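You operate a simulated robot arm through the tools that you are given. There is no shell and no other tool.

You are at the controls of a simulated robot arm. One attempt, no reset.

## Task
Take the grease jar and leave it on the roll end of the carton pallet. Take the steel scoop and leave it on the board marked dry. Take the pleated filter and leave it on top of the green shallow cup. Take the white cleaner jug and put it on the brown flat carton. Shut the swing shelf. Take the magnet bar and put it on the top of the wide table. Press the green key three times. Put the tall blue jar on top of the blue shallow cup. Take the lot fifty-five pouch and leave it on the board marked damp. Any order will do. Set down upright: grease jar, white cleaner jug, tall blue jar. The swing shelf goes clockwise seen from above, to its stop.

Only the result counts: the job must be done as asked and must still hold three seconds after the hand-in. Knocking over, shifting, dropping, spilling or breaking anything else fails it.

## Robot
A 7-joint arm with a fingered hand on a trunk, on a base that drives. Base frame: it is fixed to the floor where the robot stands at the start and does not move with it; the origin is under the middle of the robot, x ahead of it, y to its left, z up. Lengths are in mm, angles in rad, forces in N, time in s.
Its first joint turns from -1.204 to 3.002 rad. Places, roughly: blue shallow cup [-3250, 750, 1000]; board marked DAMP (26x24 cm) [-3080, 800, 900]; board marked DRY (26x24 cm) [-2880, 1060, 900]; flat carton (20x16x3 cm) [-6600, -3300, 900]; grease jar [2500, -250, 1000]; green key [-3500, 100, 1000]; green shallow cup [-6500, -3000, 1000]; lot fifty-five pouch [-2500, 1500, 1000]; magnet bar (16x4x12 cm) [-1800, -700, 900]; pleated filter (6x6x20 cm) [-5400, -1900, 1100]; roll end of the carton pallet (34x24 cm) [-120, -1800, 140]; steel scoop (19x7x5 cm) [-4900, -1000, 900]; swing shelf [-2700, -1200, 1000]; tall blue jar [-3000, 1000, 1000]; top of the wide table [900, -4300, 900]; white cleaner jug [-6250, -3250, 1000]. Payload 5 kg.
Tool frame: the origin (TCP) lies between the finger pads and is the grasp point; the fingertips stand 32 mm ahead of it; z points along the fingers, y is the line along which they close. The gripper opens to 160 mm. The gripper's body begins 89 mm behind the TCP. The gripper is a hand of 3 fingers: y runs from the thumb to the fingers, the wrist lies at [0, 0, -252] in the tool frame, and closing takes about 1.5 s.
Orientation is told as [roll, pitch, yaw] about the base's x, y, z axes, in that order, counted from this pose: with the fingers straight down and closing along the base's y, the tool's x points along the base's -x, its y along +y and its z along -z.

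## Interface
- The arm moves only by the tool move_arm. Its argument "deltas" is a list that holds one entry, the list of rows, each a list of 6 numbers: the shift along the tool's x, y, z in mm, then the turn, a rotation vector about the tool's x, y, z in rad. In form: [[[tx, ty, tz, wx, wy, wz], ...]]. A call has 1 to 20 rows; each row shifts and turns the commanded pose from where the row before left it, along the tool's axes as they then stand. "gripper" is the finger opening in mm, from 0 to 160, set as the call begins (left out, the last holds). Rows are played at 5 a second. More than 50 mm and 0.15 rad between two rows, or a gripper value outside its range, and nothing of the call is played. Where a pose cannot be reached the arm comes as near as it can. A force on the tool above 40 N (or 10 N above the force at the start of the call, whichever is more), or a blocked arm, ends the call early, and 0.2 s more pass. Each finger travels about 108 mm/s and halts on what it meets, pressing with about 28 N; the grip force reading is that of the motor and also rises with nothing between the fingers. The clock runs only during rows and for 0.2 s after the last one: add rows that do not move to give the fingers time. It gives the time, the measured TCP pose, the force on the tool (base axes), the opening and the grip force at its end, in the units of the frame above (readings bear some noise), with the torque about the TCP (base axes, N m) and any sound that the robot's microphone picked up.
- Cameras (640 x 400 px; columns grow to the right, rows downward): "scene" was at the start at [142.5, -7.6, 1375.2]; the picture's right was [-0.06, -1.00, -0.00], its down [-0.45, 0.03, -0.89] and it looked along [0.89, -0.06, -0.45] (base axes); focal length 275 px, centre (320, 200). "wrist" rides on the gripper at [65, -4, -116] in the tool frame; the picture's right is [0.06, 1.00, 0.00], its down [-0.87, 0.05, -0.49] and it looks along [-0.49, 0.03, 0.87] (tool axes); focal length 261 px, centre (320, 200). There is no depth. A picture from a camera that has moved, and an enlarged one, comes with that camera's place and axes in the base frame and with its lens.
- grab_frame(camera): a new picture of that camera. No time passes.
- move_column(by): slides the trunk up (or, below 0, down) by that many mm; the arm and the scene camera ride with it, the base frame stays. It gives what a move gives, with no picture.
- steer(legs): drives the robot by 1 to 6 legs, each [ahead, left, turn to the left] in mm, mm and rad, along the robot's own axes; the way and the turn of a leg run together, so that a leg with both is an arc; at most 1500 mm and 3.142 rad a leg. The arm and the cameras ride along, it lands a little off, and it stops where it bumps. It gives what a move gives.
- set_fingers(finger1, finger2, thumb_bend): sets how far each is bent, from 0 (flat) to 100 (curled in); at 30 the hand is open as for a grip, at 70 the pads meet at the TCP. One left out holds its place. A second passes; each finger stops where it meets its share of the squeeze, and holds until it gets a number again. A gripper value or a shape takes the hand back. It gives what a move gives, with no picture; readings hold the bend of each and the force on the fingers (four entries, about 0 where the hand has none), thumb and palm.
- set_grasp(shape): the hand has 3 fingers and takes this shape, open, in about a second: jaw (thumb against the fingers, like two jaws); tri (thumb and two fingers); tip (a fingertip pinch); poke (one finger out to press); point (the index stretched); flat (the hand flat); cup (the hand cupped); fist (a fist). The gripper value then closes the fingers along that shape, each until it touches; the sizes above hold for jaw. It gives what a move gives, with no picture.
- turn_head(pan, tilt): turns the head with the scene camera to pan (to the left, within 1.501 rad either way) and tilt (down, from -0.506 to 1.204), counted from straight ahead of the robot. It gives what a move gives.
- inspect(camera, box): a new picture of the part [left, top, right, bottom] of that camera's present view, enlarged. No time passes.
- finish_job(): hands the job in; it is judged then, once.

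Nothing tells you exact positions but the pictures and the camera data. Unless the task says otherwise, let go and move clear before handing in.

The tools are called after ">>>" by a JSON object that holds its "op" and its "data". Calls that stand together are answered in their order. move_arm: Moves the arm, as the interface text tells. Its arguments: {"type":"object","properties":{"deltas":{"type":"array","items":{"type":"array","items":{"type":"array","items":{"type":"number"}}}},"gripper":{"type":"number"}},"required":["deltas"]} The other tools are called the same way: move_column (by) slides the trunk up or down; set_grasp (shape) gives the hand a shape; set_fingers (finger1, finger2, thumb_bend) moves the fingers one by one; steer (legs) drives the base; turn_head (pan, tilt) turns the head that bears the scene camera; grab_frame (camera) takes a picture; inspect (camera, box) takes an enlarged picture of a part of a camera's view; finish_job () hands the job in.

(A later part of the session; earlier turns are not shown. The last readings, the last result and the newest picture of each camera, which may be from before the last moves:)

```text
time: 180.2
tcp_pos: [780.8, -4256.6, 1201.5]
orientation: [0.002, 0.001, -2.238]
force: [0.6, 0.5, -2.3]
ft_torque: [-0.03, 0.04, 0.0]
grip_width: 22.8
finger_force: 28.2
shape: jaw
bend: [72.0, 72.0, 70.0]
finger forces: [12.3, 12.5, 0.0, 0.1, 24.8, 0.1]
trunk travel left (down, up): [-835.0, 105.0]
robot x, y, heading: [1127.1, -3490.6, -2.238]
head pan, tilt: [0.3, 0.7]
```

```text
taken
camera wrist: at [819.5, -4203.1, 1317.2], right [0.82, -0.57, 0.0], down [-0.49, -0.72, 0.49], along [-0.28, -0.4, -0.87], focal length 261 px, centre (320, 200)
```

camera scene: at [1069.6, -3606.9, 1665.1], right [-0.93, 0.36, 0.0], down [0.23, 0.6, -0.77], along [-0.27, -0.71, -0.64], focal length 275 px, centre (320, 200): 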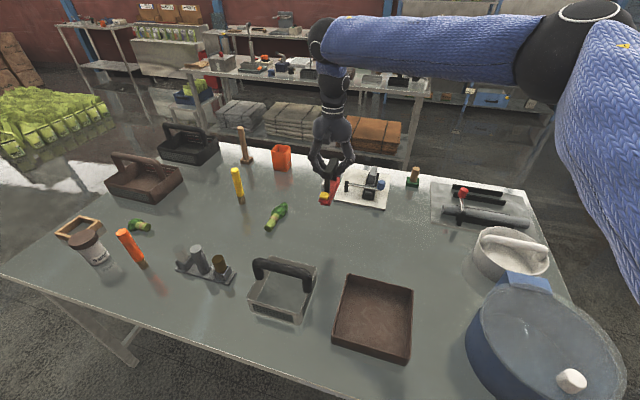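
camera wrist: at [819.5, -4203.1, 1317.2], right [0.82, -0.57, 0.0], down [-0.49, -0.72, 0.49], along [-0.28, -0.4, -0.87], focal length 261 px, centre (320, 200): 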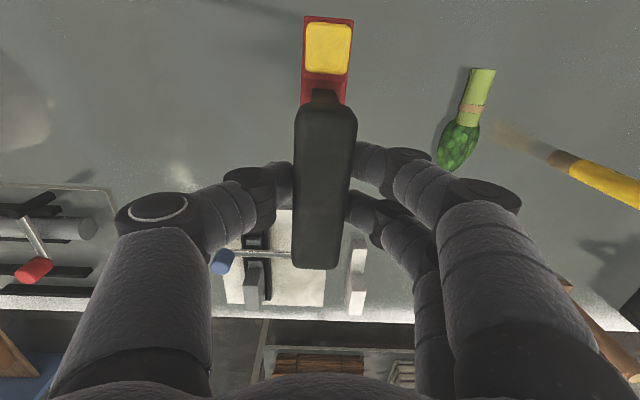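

>>> {"op": "move_arm", "data": {"deltas": [[[0, 0, 40, 0, 0, 0], [0, 0, 40, 0, 0, 0], [0, 0, 40, 0, 0, 0], [0, 0, 30, 0, 0, 0], [0, 0, 0, 0, 0, 0]]]}}

>>> {"op": "inspect", "data": {"camera": "scene", "box": [260, 150, 400, 250]}}

```text
time: 181.4
tcp_pos: [783.4, -4258.0, 1051.9]
orientation: [0.001, -0.001, -2.237]
force: [-0.2, 0.2, -1.5]
ft_torque: [-0.05, -0.03, 0.0]
grip_width: 22.6
finger_force: 28.5
shape: jaw
bend: [72.0, 72.0, 70.0]
finger forces: [12.3, 12.6, 0.0, 0.0, 24.7, 0.0]
trunk travel left (down, up): [-835.0, 105.0]
robot x, y, heading: [1129.2, -3489.6, -2.236]
head pan, tilt: [0.3, 0.7]
```

```text
4.00 times, centred on (330, 200) of scene
camera zoom: at [1068.2, -3606.7, 1665.0], right [-0.93, 0.36, 0.0], down [0.23, 0.6, -0.77], along [-0.27, -0.71, -0.64], focal length 1098 px, centre (280, 200)
```

zoom: 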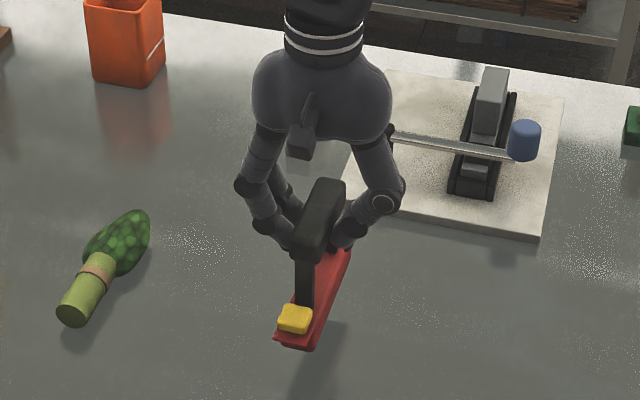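

>>> {"op": "move_arm", "data": {"deltas": [[[0, 0, 12, 0, 0, 0], [0, 0, 10, 0, 0, 0], [0, 0, 6, 0, 0, 0], [0, 0, 0, 0, 0, 0]]]}}

>>> {"op": "move_arm", "data": {"deltas": [[[0, 0, 4, 0, 0, 0], [0, 0, 0, 0, 0, 0]]]}}

>>> {"op": "move_arm", "data": {"deltas": [[[0, 0, 3, 0, 0, 0], [0, 0, 0, 0, 0, 0]]]}}

>>> {"op": "move_arm", "data": {"deltas": [[[0, 0, 3, 0, 0, 0], [0, 0, 0, 0, 0, 0]]]}}

>>> {"op": "inspect", "data": {"camera": "scene", "box": [260, 150, 400, 250]}}

```text
time: 182.4
tcp_pos: [783.4, -4258.8, 1022.8]
orientation: [0.001, -0.001, -2.238]
force: [0.6, 0.6, -2.6]
ft_torque: [-0.05, 0.0, 0.01]
grip_width: 22.4
finger_force: 28.3
shape: jaw
bend: [72.0, 72.0, 70.0]
finger forces: [12.3, 12.4, 0.0, 0.1, 24.9, 0.0]
trunk travel left (down, up): [-835.0, 105.0]
robot x, y, heading: [1129.1, -3486.0, -2.241]
head pan, tilt: [0.3, 0.7]
```

```text
time: 183.0
tcp_pos: [781.9, -4259.4, 1019.9]
orientation: [0.001, 0.0, -2.237]
force: [-0.1, 0.7, -1.8]
ft_torque: [0.01, 0.0, 0.04]
grip_width: 22.8
finger_force: 28.0
shape: jaw
bend: [72.0, 72.0, 70.0]
finger forces: [12.2, 12.5, 0.0, 0.0, 24.8, 0.0]
trunk travel left (down, up): [-835.0, 105.0]
robot x, y, heading: [1130.7, -3484.3, -2.236]
head pan, tilt: [0.3, 0.7]
```

```text
time: 183.6
tcp_pos: [781.6, -4260.3, 1013.6]
orientation: [0.001, 0.0, -2.238]
force: [-0.1, 0.7, -2.7]
ft_torque: [-0.04, 0.0, 0.0]
grip_width: 22.6
finger_force: 28.7
shape: jaw
bend: [72.0, 72.0, 70.0]
finger forces: [12.3, 12.5, 0.1, 0.0, 24.9, 0.1]
trunk travel left (down, up): [-835.0, 105.0]
robot x, y, heading: [1129.7, -3487.6, -2.24]
head pan, tilt: [0.3, 0.7]
```

```text
time: 184.2
tcp_pos: [780.6, -4258.0, 1010.8]
orientation: [0.0, 0.0, -2.238]
force: [0.0, 0.4, -2.5]
ft_torque: [0.03, 0.02, 0.0]
grip_width: 22.7
finger_force: 27.6
shape: jaw
bend: [72.0, 72.0, 70.0]
finger forces: [12.3, 12.6, 0.0, 0.0, 24.8, 0.0]
trunk travel left (down, up): [-835.0, 105.0]
robot x, y, heading: [1133.8, -3490.4, -2.244]
head pan, tilt: [0.3, 0.7]
```

```text
4.00 times, centred on (330, 200) of scene
camera zoom: at [1067.9, -3607.4, 1664.9], right [-0.93, 0.36, 0.0], down [0.23, 0.6, -0.76], along [-0.27, -0.71, -0.64], focal length 1098 px, centre (280, 200)
```

zoom: 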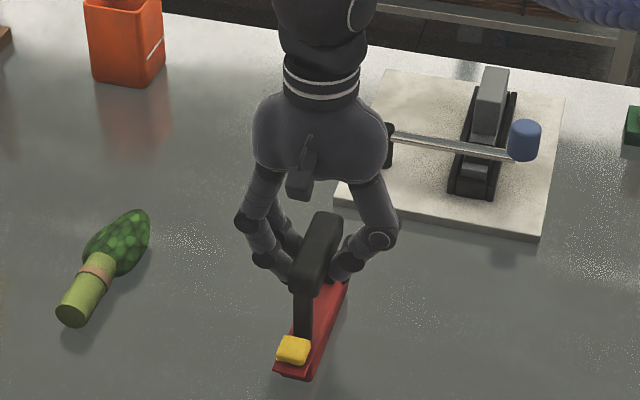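

>>> {"op": "move_arm", "data": {"deltas": [[[0, 0, 3, 0, 0, 0], [0, 0, 0, 0, 0, 0]]]}}

>>> {"op": "move_arm", "data": {"deltas": [[[0, 0, 3, 0, 0, 0], [0, 0, 0, 0, 0, 0]]]}}

>>> {"op": "move_arm", "data": {"deltas": [[[0, 0, 2, 0, 0, 0], [0, 0, 0, 0, 0, 0]]]}}

>>> {"op": "move_arm", "data": {"deltas": [[[0, 0, 2, 0, 0, 0], [0, 0, 0, 0, 0, 0]]]}}

>>> {"op": "inspect", "data": {"camera": "scene", "box": [290, 190, 370, 260]}}

```text
time: 184.8
tcp_pos: [783.1, -4257.9, 1008.7]
orientation: [-0.002, 0.002, -2.238]
force: [0.4, 0.6, -2.2]
ft_torque: [0.01, -0.01, 0.0]
grip_width: 22.5
finger_force: 28.2
shape: jaw
bend: [72.0, 72.0, 70.0]
finger forces: [12.3, 12.5, 0.0, 0.1, 24.8, 0.0]
trunk travel left (down, up): [-835.0, 105.0]
robot x, y, heading: [1127.9, -3482.6, -2.239]
head pan, tilt: [0.3, 0.7]
```

```text
time: 185.4
tcp_pos: [781.2, -4257.9, 1007.0]
orientation: [0.001, -0.001, -2.238]
force: [-1.1, 0.8, 8.5]
ft_torque: [0.01, 0.01, 0.0]
grip_width: 22.7
finger_force: 27.8
shape: jaw
bend: [73.0, 72.0, 70.0]
finger forces: [13.2, 13.4, 0.1, 0.1, 28.0, 0.0]
trunk travel left (down, up): [-835.0, 105.0]
robot x, y, heading: [1129.9, -3488.2, -2.238]
head pan, tilt: [0.3, 0.7]
```

```text
time: 186.0
tcp_pos: [780.7, -4258.5, 1006.2]
orientation: [0.0, -0.002, -2.236]
force: [-2.5, -0.8, 29.8]
ft_torque: [-0.03, 0.0, 0.0]
grip_width: 24.3
finger_force: 27.8
shape: jaw
bend: [73.0, 73.0, 71.0]
finger forces: [16.3, 16.0, 0.1, 0.0, 33.8, 0.0]
trunk travel left (down, up): [-835.0, 105.0]
robot x, y, heading: [1128.5, -3486.3, -2.24]
head pan, tilt: [0.3, 0.7]
```

```text
time: 186.4
tcp_pos: [783.4, -4259.5, 1005.0]
orientation: [0.002, -0.002, -2.238]
force: [0.5, 8.0, 25.8]
ft_torque: [0.19, 0.02, -0.01]
grip_width: 25.4
finger_force: 28.4
shape: jaw
bend: [73.0, 73.0, 71.0]
finger forces: [14.4, 14.4, 0.0, 0.0, 33.7, 0.1]
trunk travel left (down, up): [-835.0, 105.0]
robot x, y, heading: [1128.6, -3488.9, -2.238]
head pan, tilt: [0.3, 0.7]
stopped in row 2: the force on the tool passed its limit at 41 N (the readings are from after the stop); the commanded pose is now the measured one
```

```text
5.71 times, centred on (330, 225) of scene
camera zoom: at [1068.8, -3604.7, 1665.0], right [-0.93, 0.36, 0.0], down [0.23, 0.6, -0.77], along [-0.27, -0.71, -0.64], focal length 1569 px, centre (263, 57)
```

zoom: 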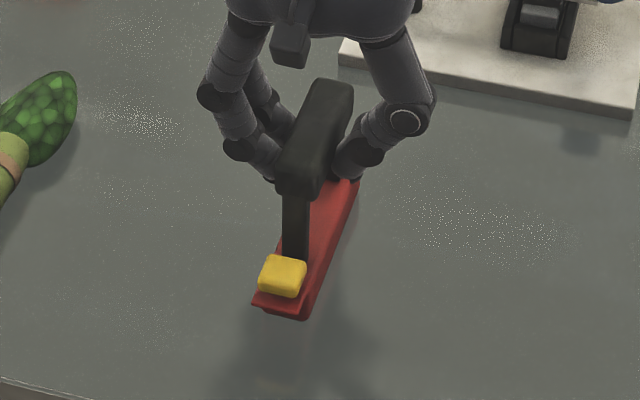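

The bar is on the table. Easing the pressure, letting go and rising.

>>> {"op": "move_arm", "data": {"deltas": [[[0, 0, -2, 0, 0, 0], [0, 0, 0, 0, 0, 0]]]}}

>>> {"op": "move_arm", "data": {"deltas": [[[0, 0, 0, 0, 0, 0], [0, 0, 0, 0, 0, 0], [0, 0, 0, 0, 0, 0], [0, 0, 0, 0, 0, 0], [0, 0, 0, 0, 0, 0]]], "gripper": 100}}

>>> {"op": "move_arm", "data": {"deltas": [[[0, 0, -20, 0, 0, 0], [0, 0, -40, 0, 0, 0], [0, 0, -40, 0, 0, 0], [0, 0, -40, 0, 0, 0], [0, 0, -40, 0, 0, 0], [0, 0, -40, 0, 0, 0], [0, 0, -40, 0, 0, 0], [0, 0, -40, 0, 0, 0], [0, 0, 0, 0, 0, 0]]]}}

>>> {"op": "grab_frame", "data": {"camera": "scene"}}

```text
time: 187.0
tcp_pos: [782.1, -4258.8, 1005.7]
orientation: [0.001, -0.004, -2.236]
force: [1.1, 8.1, 21.2]
ft_torque: [0.18, -0.05, 0.06]
grip_width: 25.5
finger_force: 27.8
shape: jaw
bend: [73.0, 73.0, 71.0]
finger forces: [14.5, 14.6, 0.0, 0.1, 32.5, 0.0]
trunk travel left (down, up): [-835.0, 105.0]
robot x, y, heading: [1128.9, -3489.2, -2.24]
head pan, tilt: [0.3, 0.7]
```

```text
time: 188.2
tcp_pos: [780.3, -4260.5, 1004.4]
orientation: [0.001, -0.001, -2.236]
force: [0.9, 0.0, 0.6]
ft_torque: [0.0, 0.0, 0.02]
grip_width: 99.6
finger_force: 0.1
shape: jaw
bend: [71.0, 71.0, 69.0]
finger forces: [0.0, 0.1, 0.1, 0.0, 0.0, 0.1]
trunk travel left (down, up): [-835.0, 105.0]
robot x, y, heading: [1128.1, -3484.1, -2.231]
head pan, tilt: [0.3, 0.7]
```

```text
time: 190.2
tcp_pos: [782.5, -4255.1, 1304.4]
orientation: [0.001, 0.0, -2.238]
force: [0.4, -1.2, -0.1]
ft_torque: [0.02, -0.04, -0.01]
grip_width: 99.7
finger_force: 0.0
shape: jaw
bend: [71.0, 71.0, 69.0]
finger forces: [0.0, 0.0, 0.0, 0.0, 0.0, 0.0]
trunk travel left (down, up): [-835.0, 105.0]
robot x, y, heading: [1128.3, -3486.6, -2.239]
head pan, tilt: [0.3, 0.7]
```

```text
taken
camera scene: at [1067.1, -3608.4, 1664.8], right [-0.93, 0.36, 0.0], down [0.23, 0.6, -0.76], along [-0.27, -0.71, -0.65], focal length 275 px, centre (320, 200)
```

scene: 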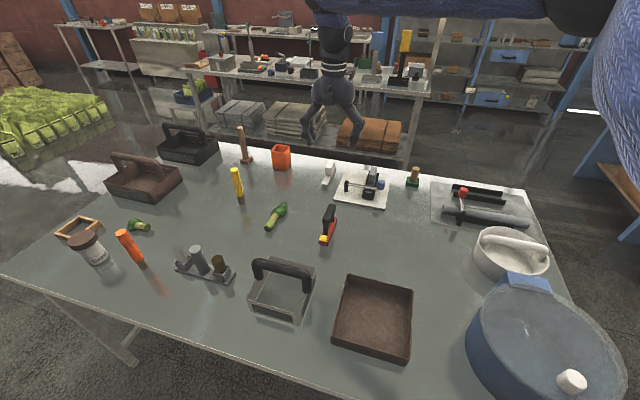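

The magnet bar is standing on the wide table. Tucking the arm and heading west past the pallet to look over the remaining stations.

>>> {"op": "move_arm", "data": {"deltas": [[[36, -22, -10, 0, 0, 0], [36, -22, -10, 0, 0, 0], [36, -22, -10, 0, 0, 0], [36, -22, -10, 0, 0, 0], [36, -22, -10, 0, 0, 0], [36, -22, -5, 0, 0, 0], [36, -22, 0, 0, 0, 0], [0, 0, 0, 0, 0, 0]]]}}

>>> {"op": "steer", "data": {"legs": [[9, -602, 0], [331, -694, 0], [377, -721, 0], [142, -907, 0], [0, 0, -1.04]]}}

>>> {"op": "turn_head", "data": {"pan": 0.5, "tilt": 0.3}}

>>> {"op": "grab_frame", "data": {"camera": "scene"}}

>>> {"op": "turn_head", "data": {"pan": -0.5, "tilt": 0.3}}

>>> {"op": "grab_frame", "data": {"camera": "scene"}}

```text
time: 192.0
tcp_pos: [815.2, -3965.7, 1359.1]
orientation: [-0.001, -0.001, -2.238]
force: [-1.0, -0.8, 0.8]
ft_torque: [0.02, 0.03, 0.02]
grip_width: 99.7
finger_force: 0.0
shape: jaw
bend: [71.0, 71.0, 69.0]
finger forces: [0.1, 0.1, 0.1, 0.0, 0.1, 0.1]
trunk travel left (down, up): [-835.0, 105.0]
robot x, y, heading: [1130.2, -3488.4, -2.236]
head pan, tilt: [0.3, 0.7]
```

```text
time: 210.4
tcp_pos: [-2320.5, -2300.8, 1361.2]
orientation: [0.0, -0.003, 3.032]
force: [0.0, -0.8, 0.5]
ft_torque: [0.0, 0.0, 0.03]
grip_width: 99.9
finger_force: 0.1
shape: jaw
bend: [71.0, 71.0, 69.0]
finger forces: [0.0, 0.1, 0.1, 0.1, 0.1, 0.0]
trunk travel left (down, up): [-835.0, 105.0]
robot x, y, heading: [-1746.8, -2315.0, 3.031]
head pan, tilt: [0.3, 0.7]
```

```text
time: 211.3
tcp_pos: [-2320.6, -2300.7, 1359.8]
orientation: [0.003, -0.002, 3.031]
force: [1.3, 1.2, -0.2]
ft_torque: [0.03, 0.02, 0.01]
grip_width: 99.8
finger_force: 0.0
shape: jaw
bend: [71.0, 71.0, 69.0]
finger forces: [0.0, 0.0, 0.1, 0.1, 0.0, 0.0]
trunk travel left (down, up): [-835.0, 105.0]
robot x, y, heading: [-1749.8, -2313.4, 3.029]
head pan, tilt: [0.499, 0.3]
```

```text
taken
camera scene: at [-1885.1, -2344.3, 1701.0], right [-0.38, 0.93, 0.0], down [0.27, 0.11, -0.95], along [-0.88, -0.36, -0.3], focal length 275 px, centre (320, 200)
```

scene: 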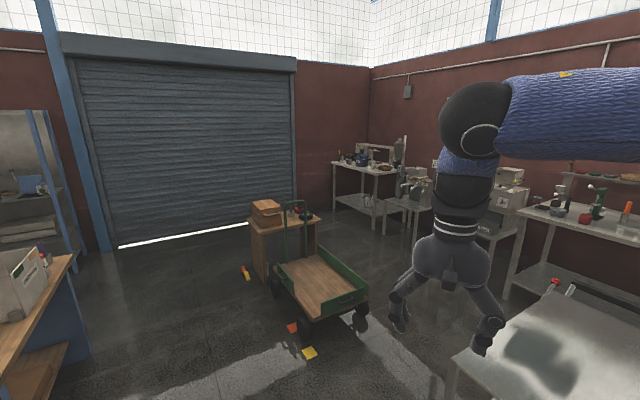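

```text
time: 212.6
tcp_pos: [-2319.9, -2301.0, 1360.4]
orientation: [0.001, -0.001, 3.032]
force: [-1.1, 0.8, -1.2]
ft_torque: [-0.01, -0.01, -0.04]
grip_width: 100.2
finger_force: 0.1
shape: jaw
bend: [71.0, 71.0, 69.0]
finger forces: [0.0, 0.0, 0.0, 0.0, 0.1, 0.0]
trunk travel left (down, up): [-835.0, 105.0]
robot x, y, heading: [-1751.2, -2312.3, 3.036]
head pan, tilt: [-0.499, 0.3]
```

```text
taken
camera scene: at [-1875.3, -2255.5, 1701.0], right [0.57, 0.82, 0.0], down [0.24, -0.17, -0.96], along [-0.78, 0.55, -0.3], focal length 275 px, centre (320, 200)
```

scene: 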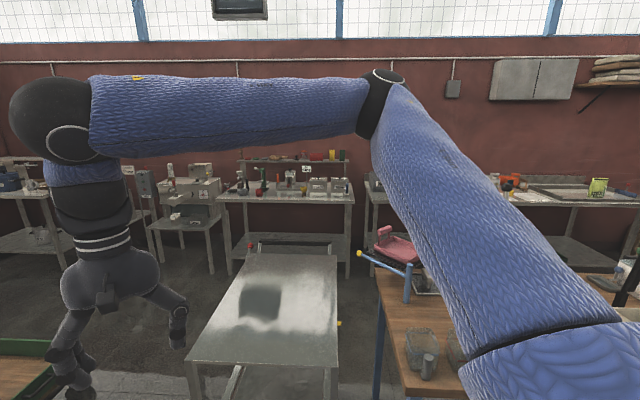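

>>> {"op": "steer", "data": {"legs": [[1100, 360, 0]]}}

>>> {"op": "turn_head", "data": {"pan": 0.0, "tilt": 0.45}}

>>> {"op": "grab_frame", "data": {"camera": "scene"}}

>>> {"op": "turn_head", "data": {"pan": -0.9, "tilt": 0.45}}

>>> {"op": "grab_frame", "data": {"camera": "scene"}}

```text
time: 218.4
tcp_pos: [-3453.1, -2517.4, 1358.4]
orientation: [0.002, 0.0, 3.024]
force: [0.1, 0.8, -0.1]
ft_torque: [-0.01, -0.02, -0.01]
grip_width: 99.8
finger_force: 0.1
shape: jaw
bend: [71.0, 71.0, 69.0]
finger forces: [0.0, 0.1, 0.1, 0.0, 0.0, 0.1]
trunk travel left (down, up): [-835.0, 105.0]
robot x, y, heading: [-2882.4, -2536.8, 3.021]
head pan, tilt: [-0.499, 0.3]
```

```text
time: 219.4
tcp_pos: [-3452.8, -2516.4, 1359.8]
orientation: [0.001, -0.002, 3.022]
force: [-0.6, -0.3, 0.2]
ft_torque: [0.0, -0.02, 0.03]
grip_width: 99.7
finger_force: 0.0
shape: jaw
bend: [71.0, 71.0, 69.0]
finger forces: [0.1, 0.0, 0.0, 0.1, 0.0, 0.0]
trunk travel left (down, up): [-835.0, 105.0]
robot x, y, heading: [-2882.1, -2533.4, 3.026]
head pan, tilt: [0.0, 0.45]
```

```text
taken
camera scene: at [-3022.3, -2519.4, 1687.2], right [0.12, 0.99, 0.0], down [0.43, -0.05, -0.9], along [-0.89, 0.11, -0.44], focal length 275 px, centre (320, 200)
```

scene: 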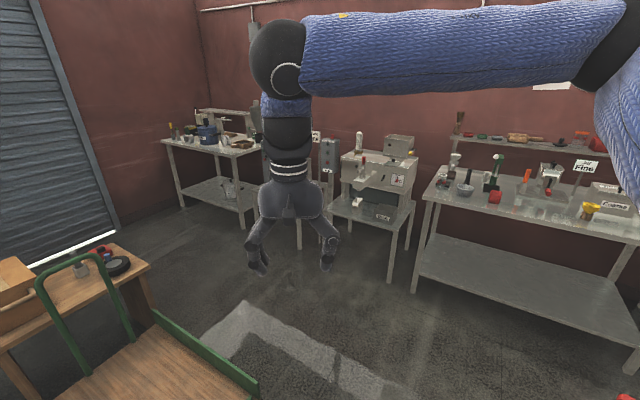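

```text
time: 220.6
tcp_pos: [-3452.6, -2516.9, 1360.2]
orientation: [0.002, -0.002, 3.023]
force: [0.0, -0.5, -0.8]
ft_torque: [-0.04, 0.04, -0.02]
grip_width: 99.6
finger_force: 0.0
shape: jaw
bend: [71.0, 71.0, 69.0]
finger forces: [0.0, 0.1, 0.0, 0.0, 0.0, 0.0]
trunk travel left (down, up): [-835.0, 105.0]
robot x, y, heading: [-2880.7, -2532.3, 3.018]
head pan, tilt: [-0.901, 0.45]
```

```text
taken
camera scene: at [-2979.5, -2452.1, 1687.1], right [0.85, 0.52, 0.0], down [0.23, -0.37, -0.9], along [-0.47, 0.77, -0.44], focal length 275 px, centre (320, 200)
```

scene: 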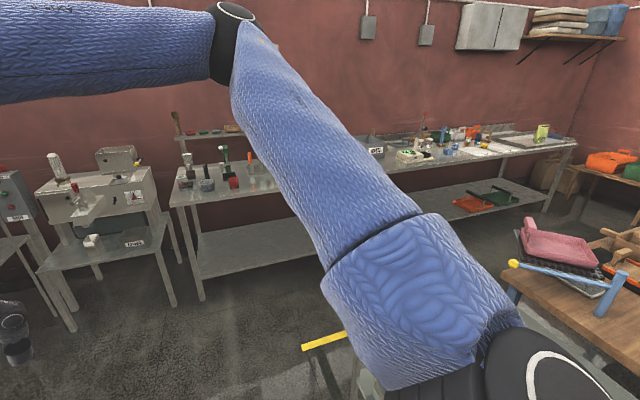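

>>> {"op": "move_column", "data": {"by": 100}}

>>> {"op": "steer", "data": {"legs": [[750, -216, 0], [880, 230, 0], [0, 0, -0.5]]}}

>>> {"op": "turn_head", "data": {"pan": 0.15, "tilt": 0.5}}

>>> {"op": "grab_frame", "data": {"camera": "scene"}}

>>> {"op": "grab_frame", "data": {"camera": "wrist"}}

```text
time: 221.9
tcp_pos: [-3453.2, -2516.7, 1459.0]
orientation: [0.001, -0.001, 3.022]
force: [0.1, 0.2, -0.1]
ft_torque: [0.03, 0.01, 0.02]
grip_width: 99.7
finger_force: 0.0
shape: jaw
bend: [71.0, 71.0, 69.0]
finger forces: [0.0, 0.0, 0.1, 0.0, 0.0, 0.0]
trunk travel left (down, up): [-935.0, 5.0]
robot x, y, heading: [-2884.0, -2534.9, 3.023]
head pan, tilt: [-0.901, 0.45]
```

```text
time: 231.8
tcp_pos: [-4977.0, -2086.6, 1459.1]
orientation: [0.0, -0.003, 2.53]
force: [-0.7, 0.1, 0.8]
ft_torque: [0.01, 0.01, -0.02]
grip_width: 99.7
finger_force: 0.0
shape: jaw
bend: [71.0, 71.0, 69.0]
finger forces: [0.0, 0.1, 0.1, 0.0, 0.0, 0.1]
trunk travel left (down, up): [-935.0, 5.0]
robot x, y, heading: [-4482.7, -2370.3, 2.531]
head pan, tilt: [-0.901, 0.45]
```

```text
time: 233.1
tcp_pos: [-4977.7, -2086.1, 1459.7]
orientation: [0.001, -0.001, 2.529]
force: [-0.3, 0.3, 0.2]
ft_torque: [0.03, -0.01, 0.0]
grip_width: 99.8
finger_force: 0.1
shape: jaw
bend: [71.0, 71.0, 69.0]
finger forces: [0.1, 0.0, 0.1, 0.0, 0.0, 0.1]
trunk travel left (down, up): [-935.0, 5.0]
robot x, y, heading: [-4483.5, -2374.4, 2.528]
head pan, tilt: [0.15, 0.499]
```

```text
taken
camera scene: at [-4604.8, -2304.4, 1782.7], right [0.45, 0.89, 0.0], down [0.43, -0.21, -0.88], along [-0.79, 0.39, -0.48], focal length 275 px, centre (320, 200)
```

scene: 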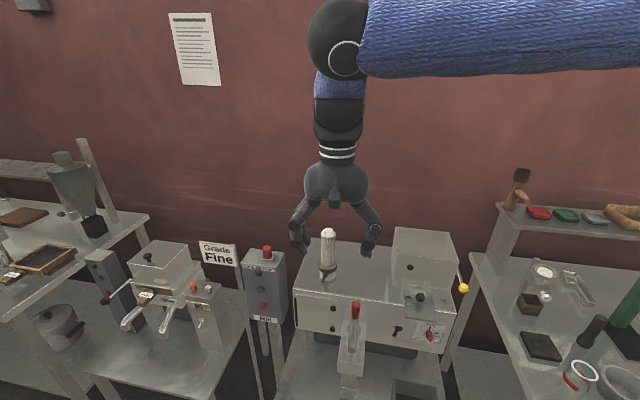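

```text
taken
camera wrist: at [-4921.2, -2119.8, 1575.2], right [-0.52, -0.85, 0.0], down [-0.74, 0.46, 0.49], along [-0.42, 0.26, -0.87], focal length 261 px, centre (320, 200)
```

wrist: 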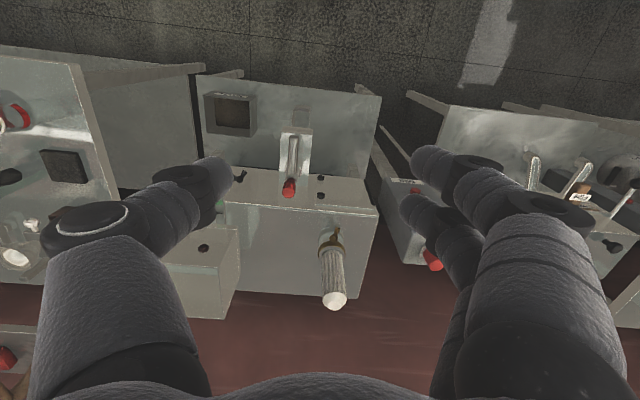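

>>> {"op": "inspect", "data": {"camera": "scene", "box": [260, 200, 420, 320]}}

>>> {"op": "inspect", "data": {"camera": "wrist", "box": [240, 180, 400, 320]}}

```text
3.33 times, centred on (340, 260) of scene
camera zoom: at [-4604.8, -2304.4, 1782.7], right [0.45, 0.89, 0.0], down [0.43, -0.21, -0.88], along [-0.79, 0.39, -0.48], focal length 915 px, centre (253, 0)
```

zoom: 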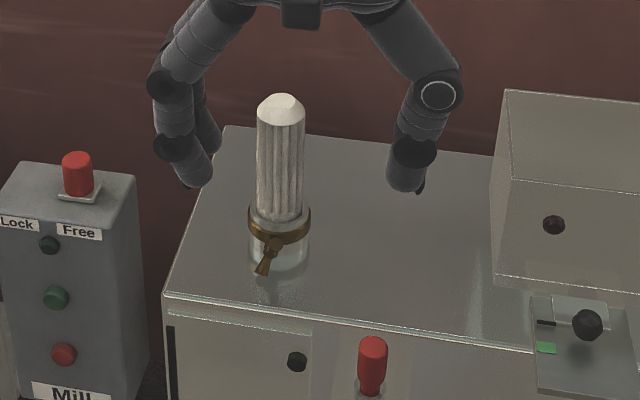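

```text
2.86 times, centred on (320, 250) of wrist
camera zoom: at [-4921.2, -2119.8, 1575.2], right [-0.52, -0.85, 0.0], down [-0.74, 0.46, 0.49], along [-0.42, 0.26, -0.87], focal length 745 px, centre (320, 57)
```

zoom: 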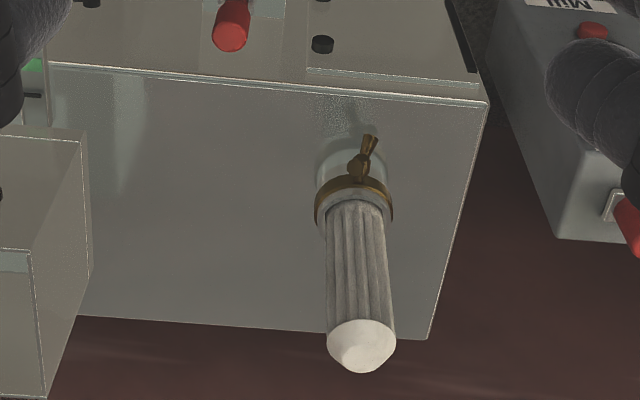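

>>> {"op": "inspect", "data": {"camera": "scene", "box": [310, 220, 350, 290]}}

>>> {"op": "inspect", "data": {"camera": "wrist", "box": [300, 210, 360, 320]}}

>>> {"op": "inspect", "data": {"camera": "scene", "box": [190, 230, 300, 330]}}

```text
5.71 times, centred on (330, 255) of scene
camera zoom: at [-4604.8, -2304.4, 1782.7], right [0.45, 0.89, 0.0], down [0.43, -0.21, -0.88], along [-0.79, 0.39, -0.48], focal length 1569 px, centre (263, -114)
```

zoom: 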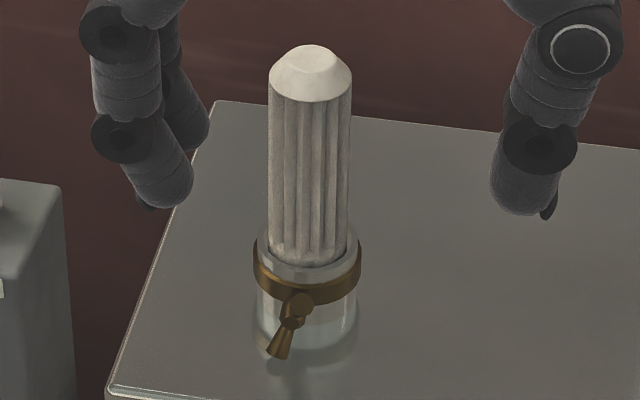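

```text
3.64 times, centred on (330, 265) of wrist
camera zoom: at [-4921.2, -2119.8, 1575.2], right [-0.52, -0.85, 0.0], down [-0.74, 0.46, 0.49], along [-0.42, 0.26, -0.87], focal length 948 px, centre (284, -36)
```

zoom: 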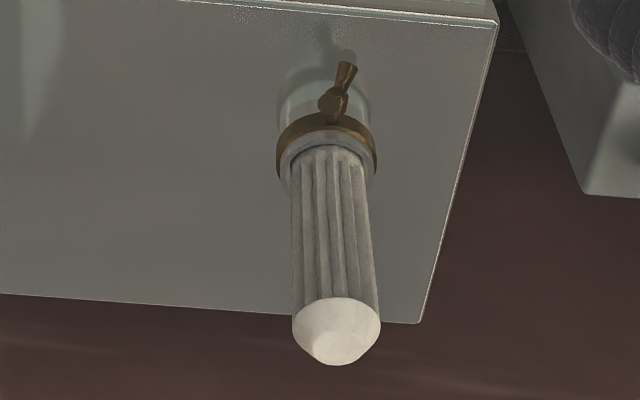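

```text
4.00 times, centred on (245, 280) of scene
camera zoom: at [-4604.8, -2304.4, 1782.7], right [0.45, 0.89, 0.0], down [0.43, -0.21, -0.88], along [-0.79, 0.39, -0.48], focal length 1098 px, centre (620, -120)
```

zoom: 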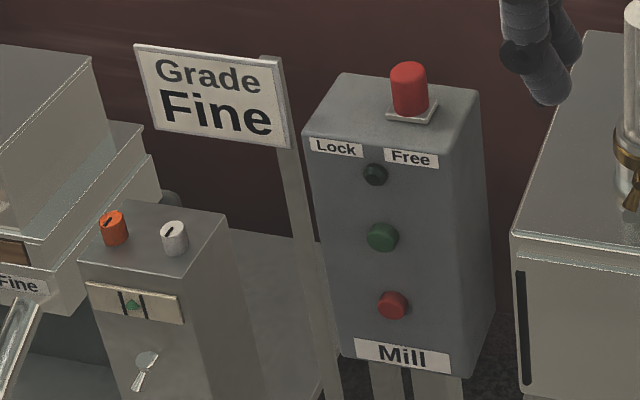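

The filter stands in a clear sleeve with a brass clamp on top of the machine. I'll move closer and off to the side to fix its position.

>>> {"op": "steer", "data": {"legs": [[200, 130, 0]]}}

>>> {"op": "turn_head", "data": {"pan": 0.0, "tilt": 0.7}}

>>> {"op": "grab_frame", "data": {"camera": "scene"}}

>>> {"op": "grab_frame", "data": {"camera": "wrist"}}

```text
time: 234.8
tcp_pos: [-5215.0, -2079.4, 1459.3]
orientation: [0.001, -0.001, 2.533]
force: [0.2, 0.7, 0.7]
ft_torque: [0.01, -0.01, 0.0]
grip_width: 99.9
finger_force: 0.0
shape: jaw
bend: [71.0, 71.0, 69.0]
finger forces: [0.1, 0.1, 0.1, 0.0, 0.0, 0.1]
trunk travel left (down, up): [-935.0, 5.0]
robot x, y, heading: [-4718.5, -2364.7, 2.531]
head pan, tilt: [0.15, 0.499]
```

```text
time: 235.6
tcp_pos: [-5215.1, -2078.7, 1458.3]
orientation: [0.002, -0.001, 2.533]
force: [-0.2, 0.9, 0.6]
ft_torque: [0.02, 0.0, 0.02]
grip_width: 99.8
finger_force: 0.0
shape: jaw
bend: [71.0, 71.0, 69.0]
finger forces: [0.0, 0.0, 0.1, 0.0, 0.0, 0.1]
trunk travel left (down, up): [-935.0, 5.0]
robot x, y, heading: [-4719.9, -2365.7, 2.537]
head pan, tilt: [0.0, 0.7]
```

```text
taken
camera scene: at [-4830.2, -2287.5, 1764.9], right [0.57, 0.82, 0.0], down [0.53, -0.37, -0.76], along [-0.63, 0.44, -0.64], focal length 275 px, centre (320, 200)
```

scene: 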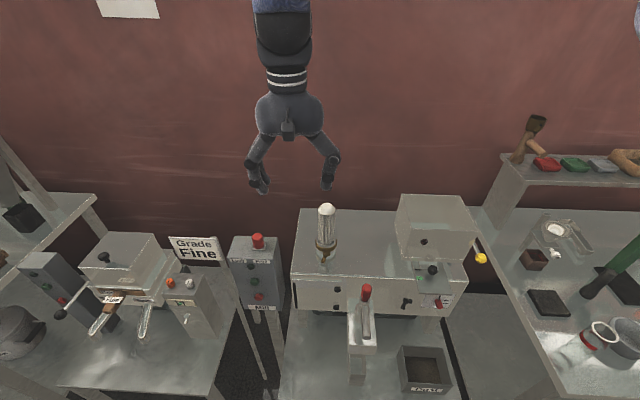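

```text
taken
camera wrist: at [-5159.0, -2112.5, 1574.9], right [-0.52, -0.85, 0.0], down [-0.74, 0.45, 0.49], along [-0.42, 0.26, -0.87], focal length 261 px, centre (320, 200)
```

wrist: 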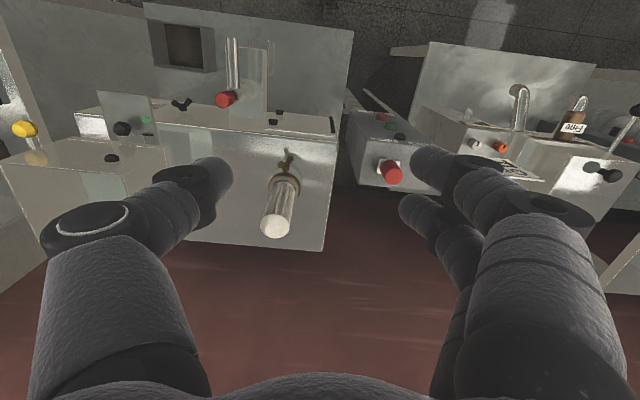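

>>> {"op": "inspect", "data": {"camera": "scene", "box": [300, 190, 360, 280]}}

>>> {"op": "inspect", "data": {"camera": "wrist", "box": [250, 140, 310, 250]}}

```text
4.44 times, centred on (330, 235) of scene
camera zoom: at [-4830.2, -2287.5, 1764.9], right [0.57, 0.82, 0.0], down [0.53, -0.37, -0.76], along [-0.63, 0.44, -0.64], focal length 1220 px, centre (276, 44)
```

zoom: 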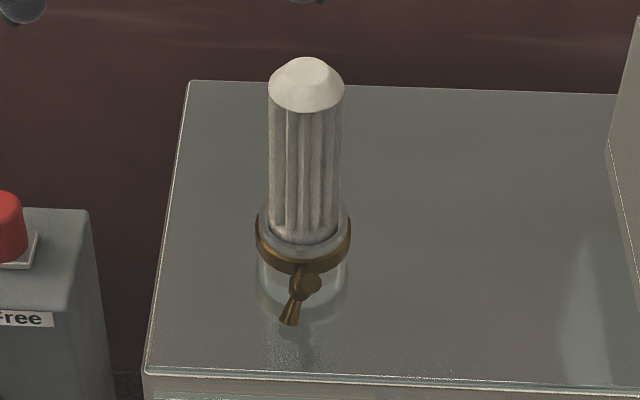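

```text
3.64 times, centred on (280, 195) of wrist
camera zoom: at [-5159.0, -2112.5, 1574.9], right [-0.52, -0.85, 0.0], down [-0.74, 0.45, 0.49], along [-0.42, 0.26, -0.87], focal length 948 px, centre (466, 218)
```

zoom: 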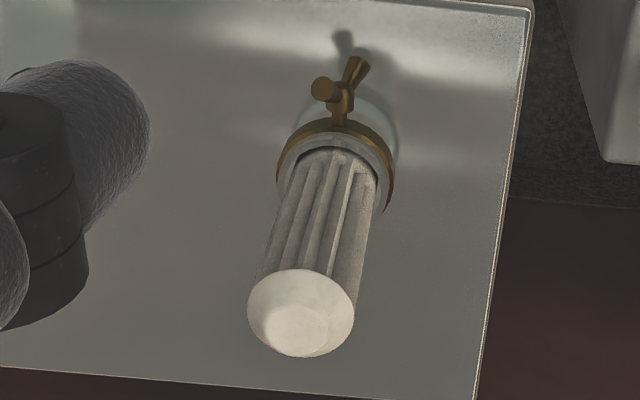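

>>> {"op": "move_arm", "data": {"deltas": [[[-41, -14, 0, 0, 0, 0], [-41, -14, 0, 0, 0, 0], [-41, -14, 0, 0, 0, 0], [-41, -14, 0, 0, 0, 0], [-42, -14, 0, 0, 0, 0], [0, 0, 40, 0, 0, 0], [0, 0, 40, 0, 0, 0], [0, 0, 0, 0, 0, 0]]], "gripper": 110}}

>>> {"op": "grab_frame", "data": {"camera": "wrist"}}

>>> {"op": "inspect", "data": {"camera": "scene", "box": [250, 110, 410, 280]}}

```text
time: 237.4
tcp_pos: [-5345.3, -1906.6, 1383.4]
orientation: [0.002, -0.004, 2.534]
force: [0.0, 0.1, 0.8]
ft_torque: [0.01, 0.02, 0.01]
grip_width: 109.7
finger_force: 0.1
shape: jaw
bend: [68.0, 68.0, 65.0]
finger forces: [0.0, 0.1, 0.0, 0.1, 0.1, 0.0]
trunk travel left (down, up): [-935.0, 5.0]
robot x, y, heading: [-4718.6, -2364.7, 2.533]
head pan, tilt: [0.0, 0.7]
```

```text
taken
camera wrist: at [-5287.8, -1940.2, 1497.5], right [-0.52, -0.85, 0.0], down [-0.74, 0.45, 0.49], along [-0.42, 0.26, -0.87], focal length 261 px, centre (320, 200)
```

wrist: 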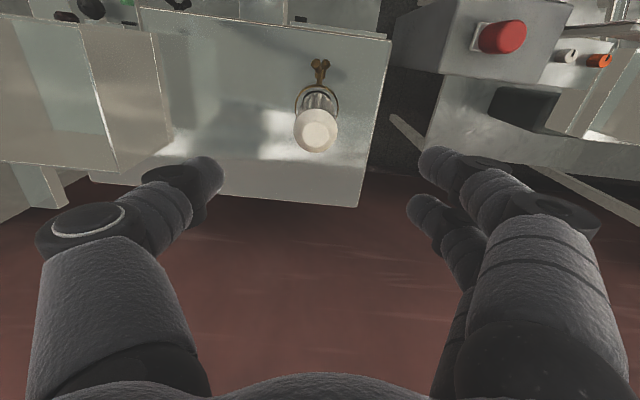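

```text
2.35 times, centred on (330, 195) of scene
camera zoom: at [-4828.4, -2289.1, 1765.1], right [0.57, 0.82, 0.0], down [0.53, -0.37, -0.77], along [-0.63, 0.44, -0.64], focal length 646 px, centre (296, 212)
```

zoom: 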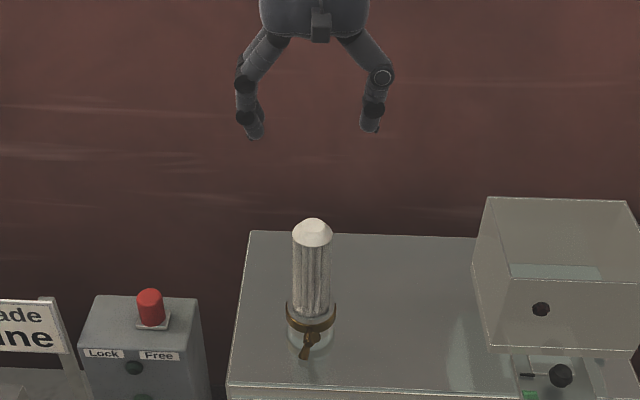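

>>> {"op": "move_arm", "data": {"deltas": [[[-9, -4, 40, 0, 0, 0], [0, 0, 40, 0, 0, 0], [0, 0, 40, 0, 0, 0], [0, 0, 40, 0, 0, 0], [0, 0, 40, 0, 0, 0], [0, 0, 33, 0, 0, 0], [0, 0, 0, 0, 0, 0]]]}}

>>> {"op": "grab_frame", "data": {"camera": "wrist"}}

>>> {"op": "inspect", "data": {"camera": "scene", "box": [250, 130, 410, 280]}}

```text
time: 239.0
tcp_pos: [-5350.7, -1894.0, 1148.8]
orientation: [0.002, -0.004, 2.532]
force: [-0.7, -0.9, -0.8]
ft_torque: [0.06, 0.0, 0.04]
grip_width: 109.7
finger_force: 0.1
shape: jaw
bend: [68.0, 68.0, 65.0]
finger forces: [0.1, 0.0, 0.0, 0.0, 0.1, 0.0]
trunk travel left (down, up): [-935.0, 5.0]
robot x, y, heading: [-4718.6, -2363.6, 2.535]
head pan, tilt: [0.0, 0.7]
```

```text
taken
camera wrist: at [-5293.7, -1928.2, 1264.7], right [-0.52, -0.85, 0.0], down [-0.74, 0.45, 0.49], along [-0.42, 0.26, -0.87], focal length 261 px, centre (320, 200)
```

wrist: 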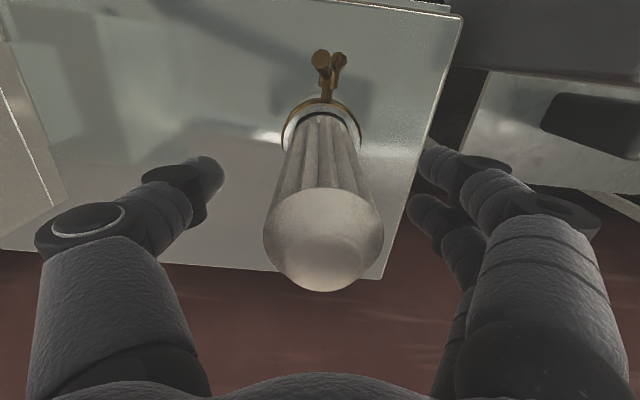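

```text
2.67 times, centred on (330, 205) of scene
camera zoom: at [-4828.7, -2288.1, 1765.0], right [0.57, 0.82, 0.0], down [0.53, -0.37, -0.77], along [-0.63, 0.44, -0.64], focal length 732 px, centre (293, 187)
```

zoom: 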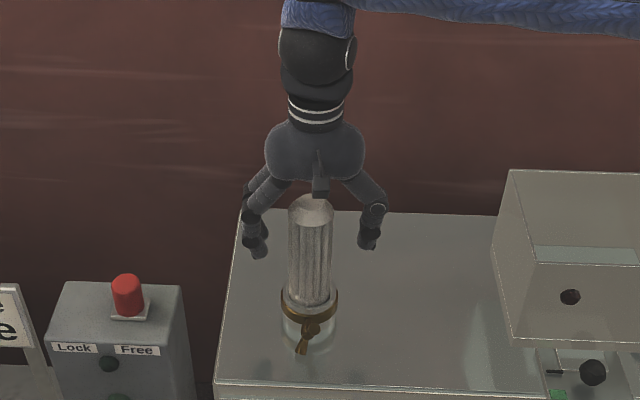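

>>> {"op": "move_arm", "data": {"deltas": [[[0, 0, 0, 0, 0, 0], [0, 0, 0, 0, 0, 0], [0, 0, 0, 0, 0, 0], [0, 0, 0, 0, 0, 0], [0, 0, 0, 0, 0, 0], [0, 0, 0, 0, 0, 0], [0, 0, 0, 0, 0, 0]]], "gripper": 30}}

>>> {"op": "move_arm", "data": {"deltas": [[[0, 0, -3, 0, 0, 0], [0, 0, 0, 0, 0, 0]]]}}

```text
time: 240.6
tcp_pos: [-5350.3, -1894.7, 1147.2]
orientation: [0.002, -0.001, 2.532]
force: [-0.3, 0.3, 1.2]
ft_torque: [0.0, 0.01, 0.02]
grip_width: 41.4
finger_force: 27.8
shape: jaw
bend: [73.0, 73.0, 70.0]
finger forces: [11.0, 12.9, 0.0, 0.0, 23.8, 0.0]
trunk travel left (down, up): [-935.0, 5.0]
robot x, y, heading: [-4716.7, -2366.3, 2.531]
head pan, tilt: [0.0, 0.7]
```

```text
time: 241.2
tcp_pos: [-5349.3, -1893.6, 1150.4]
orientation: [0.002, -0.002, 2.533]
force: [-0.9, -0.2, -2.3]
ft_torque: [-0.03, 0.03, 0.03]
grip_width: 41.7
finger_force: 28.3
shape: jaw
bend: [73.0, 73.0, 70.0]
finger forces: [11.0, 13.4, 0.1, 0.1, 23.4, 0.1]
trunk travel left (down, up): [-935.0, 5.0]
robot x, y, heading: [-4718.4, -2366.3, 2.531]
head pan, tilt: [0.0, 0.7]
```

>>> {"op": "move_arm", "data": {"deltas": [[[0, 0, -5, 0, 0, 0], [0, 0, -5, 0, 0, 0], [0, 0, 0, 0, 0, 0]]]}}

>>> {"op": "inspect", "data": {"camera": "scene", "box": [290, 180, 370, 280]}}

```text
time: 242.0
tcp_pos: [-5352.3, -1893.7, 1157.4]
orientation: [0.002, 0.002, 2.532]
force: [-3.1, 0.8, -21.2]
ft_torque: [-0.02, 0.01, 0.0]
grip_width: 40.7
finger_force: 28.2
shape: jaw
bend: [73.0, 73.0, 70.0]
finger forces: [10.6, 13.1, 0.1, 0.0, 21.3, 0.0]
trunk travel left (down, up): [-935.0, 5.0]
robot x, y, heading: [-4721.9, -2362.5, 2.534]
head pan, tilt: [0.0, 0.7]
```

```text
4.00 times, centred on (330, 230) of scene
camera zoom: at [-4831.3, -2286.2, 1764.5], right [0.57, 0.82, 0.0], down [0.53, -0.37, -0.76], along [-0.63, 0.44, -0.65], focal length 1098 px, centre (280, 80)
```

zoom: 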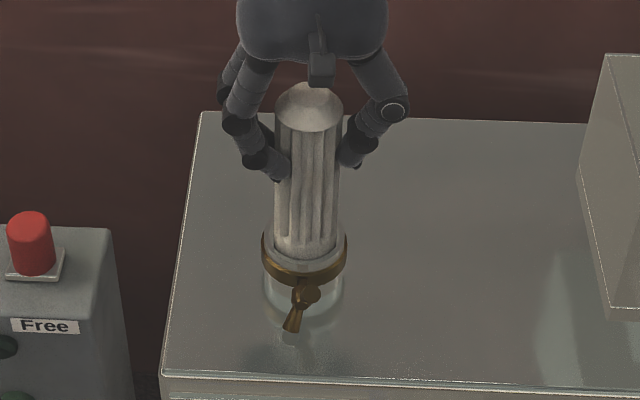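

The filter is held by the clamp (21 N pull after 10 mm). I'll ease back down, release and study the clamp's lever.

>>> {"op": "move_arm", "data": {"deltas": [[[0, 0, 5, 0, 0, 0], [0, 0, 5, 0, 0, 0], [0, 0, 3, 0, 0, 0], [0, 0, 0, 0, 0, 0]]]}}

>>> {"op": "move_arm", "data": {"deltas": [[[0, 0, 0, 0, 0, 0], [0, 0, 0, 0, 0, 0], [0, 0, 0, 0, 0, 0], [0, 0, 0, 0, 0, 0], [0, 0, 0, 0, 0, 0]]], "gripper": 110}}

>>> {"op": "move_arm", "data": {"deltas": [[[0, 0, -40, 0, 0, 0], [0, 0, -40, 0, 0, 0], [0, 0, -40, 0, 0, 0], [0, 0, -40, 0, 0, 0], [0, 0, 0, 0, 0, 0]]]}}

>>> {"op": "inspect", "data": {"camera": "scene", "box": [305, 210, 345, 275]}}

>>> {"op": "inspect", "data": {"camera": "wrist", "box": [280, 30, 360, 130]}}

```text
time: 243.0
tcp_pos: [-5350.3, -1894.2, 1147.8]
orientation: [0.001, -0.002, 2.533]
force: [-0.8, -0.1, 1.1]
ft_torque: [-0.01, 0.03, -0.01]
grip_width: 40.9
finger_force: 27.9
shape: jaw
bend: [73.0, 73.0, 70.0]
finger forces: [12.0, 13.9, 0.1, 0.1, 24.2, 0.0]
trunk travel left (down, up): [-935.0, 5.0]
robot x, y, heading: [-4721.9, -2363.3, 2.535]
head pan, tilt: [0.0, 0.7]
```

```text
time: 244.2
tcp_pos: [-5349.5, -1894.8, 1147.5]
orientation: [0.002, -0.003, 2.533]
force: [0.2, 0.1, -0.3]
ft_torque: [-0.01, 0.01, 0.01]
grip_width: 109.9
finger_force: 0.0
shape: jaw
bend: [68.0, 68.0, 65.0]
finger forces: [0.0, 0.1, 0.1, 0.0, 0.1, 0.1]
trunk travel left (down, up): [-935.0, 5.0]
robot x, y, heading: [-4720.5, -2366.2, 2.532]
head pan, tilt: [0.0, 0.7]
```

```text
time: 245.4
tcp_pos: [-5347.8, -1893.9, 1307.4]
orientation: [0.002, 0.0, 2.533]
force: [-0.3, 0.2, 0.4]
ft_torque: [-0.02, -0.01, 0.0]
grip_width: 109.7
finger_force: 0.1
shape: jaw
bend: [68.0, 68.0, 65.0]
finger forces: [0.0, 0.0, 0.0, 0.0, 0.0, 0.0]
trunk travel left (down, up): [-935.0, 5.0]
robot x, y, heading: [-4718.8, -2367.7, 2.535]
head pan, tilt: [0.0, 0.7]
```

```text
6.15 times, centred on (325, 242) of scene
camera zoom: at [-4829.9, -2286.2, 1764.8], right [0.57, 0.82, 0.0], down [0.53, -0.37, -0.76], along [-0.63, 0.44, -0.65], focal length 1690 px, centre (289, -62)
```

zoom: 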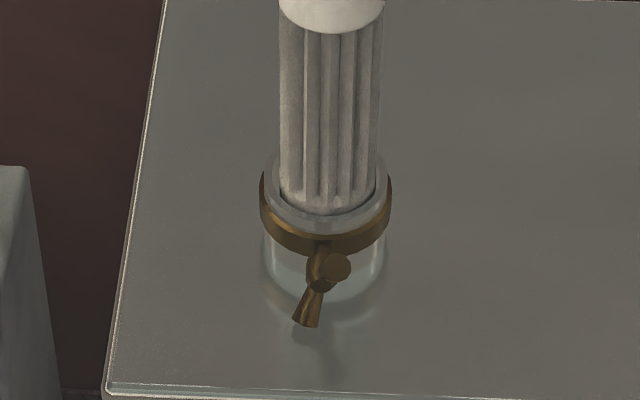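

```text
4.00 times, centred on (320, 80) of wrist
camera zoom: at [-5292.0, -1927.6, 1421.7], right [-0.52, -0.85, 0.0], down [-0.74, 0.45, 0.49], along [-0.42, 0.25, -0.87], focal length 1043 px, centre (320, 680)
```

zoom: 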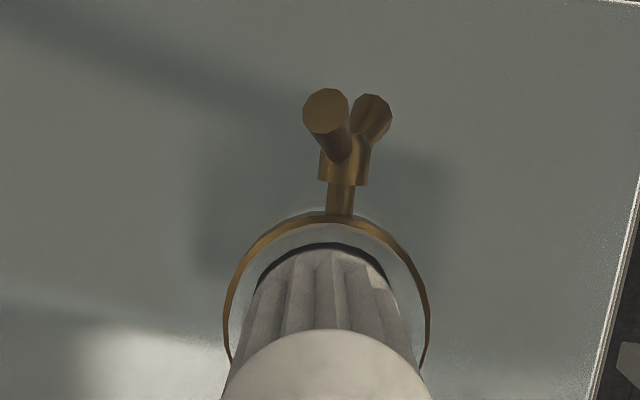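

The sleeve's clamp has a brass wing screw on the robot side. I'll back the hand off so the wrist camera can look at it from the front.

>>> {"op": "move_arm", "data": {"deltas": [[[46, 7, 0, 0, 0, 0], [46, 7, 0, 0, 0, 0], [46, 7, 0, 0, 0, 0], [46, 7, 0, 0, 0, 0], [46, 6, 0, 0, 0, 0], [0, 0, 40, 0, 0, 0], [0, 0, 40, 0, 0, 0], [0, 0, 40, 0, 0, 0], [0, 0, 40, 0, 0, 0], [0, 0, 40, 0, 0, 0], [0, 0, 0, 0, 0, 0]]]}}

>>> {"op": "grab_frame", "data": {"camera": "wrist"}}

```text
time: 247.8
tcp_pos: [-5178.3, -2054.4, 1106.3]
orientation: [0.002, 0.0, 2.533]
force: [-0.3, -0.4, 0.3]
ft_torque: [0.01, 0.03, 0.01]
grip_width: 109.5
finger_force: 0.1
shape: jaw
bend: [68.0, 68.0, 65.0]
finger forces: [0.0, 0.1, 0.0, 0.0, 0.0, 0.1]
trunk travel left (down, up): [-935.0, 5.0]
robot x, y, heading: [-4721.3, -2364.7, 2.535]
head pan, tilt: [0.0, 0.7]
```

```text
taken
camera wrist: at [-5122.5, -2087.6, 1222.1], right [-0.52, -0.85, 0.0], down [-0.74, 0.45, 0.49], along [-0.42, 0.26, -0.87], focal length 261 px, centre (320, 200)
```

wrist: 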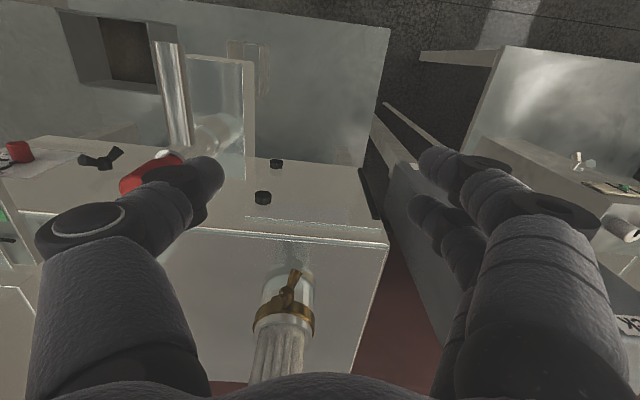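

>>> {"op": "inspect", "data": {"camera": "wrist", "box": [240, 250, 340, 350]}}

>>> {"op": "inspect", "data": {"camera": "scene", "box": [300, 230, 350, 280]}}

```text
4.00 times, centred on (290, 300) of wrist
camera zoom: at [-5122.5, -2087.6, 1222.1], right [-0.52, -0.85, 0.0], down [-0.74, 0.45, 0.49], along [-0.42, 0.26, -0.87], focal length 1043 px, centre (440, -200)
```

zoom: 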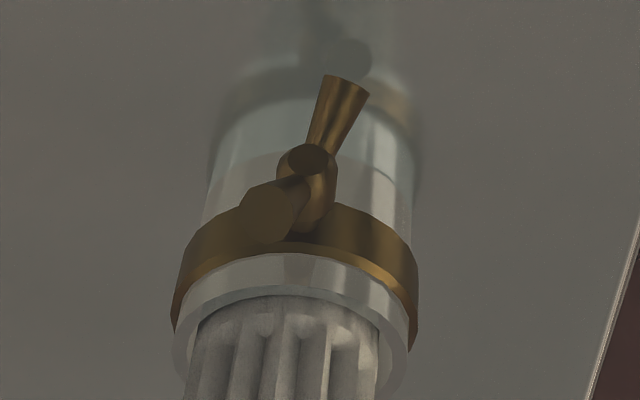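

```text
8.00 times, centred on (325, 255) of scene
camera zoom: at [-4828.9, -2288.4, 1765.0], right [0.57, 0.82, 0.0], down [0.53, -0.37, -0.77], along [-0.63, 0.44, -0.64], focal length 2197 px, centre (280, -240)
```

zoom: 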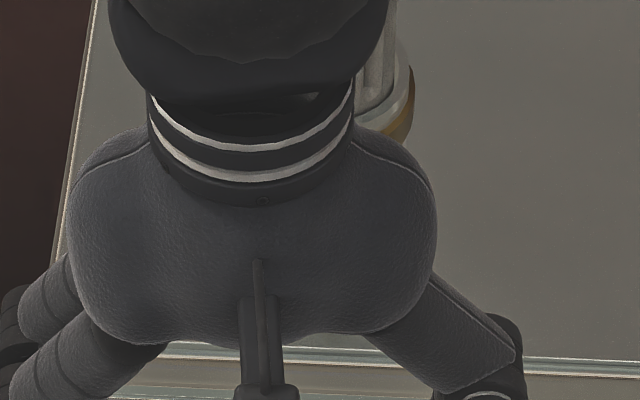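

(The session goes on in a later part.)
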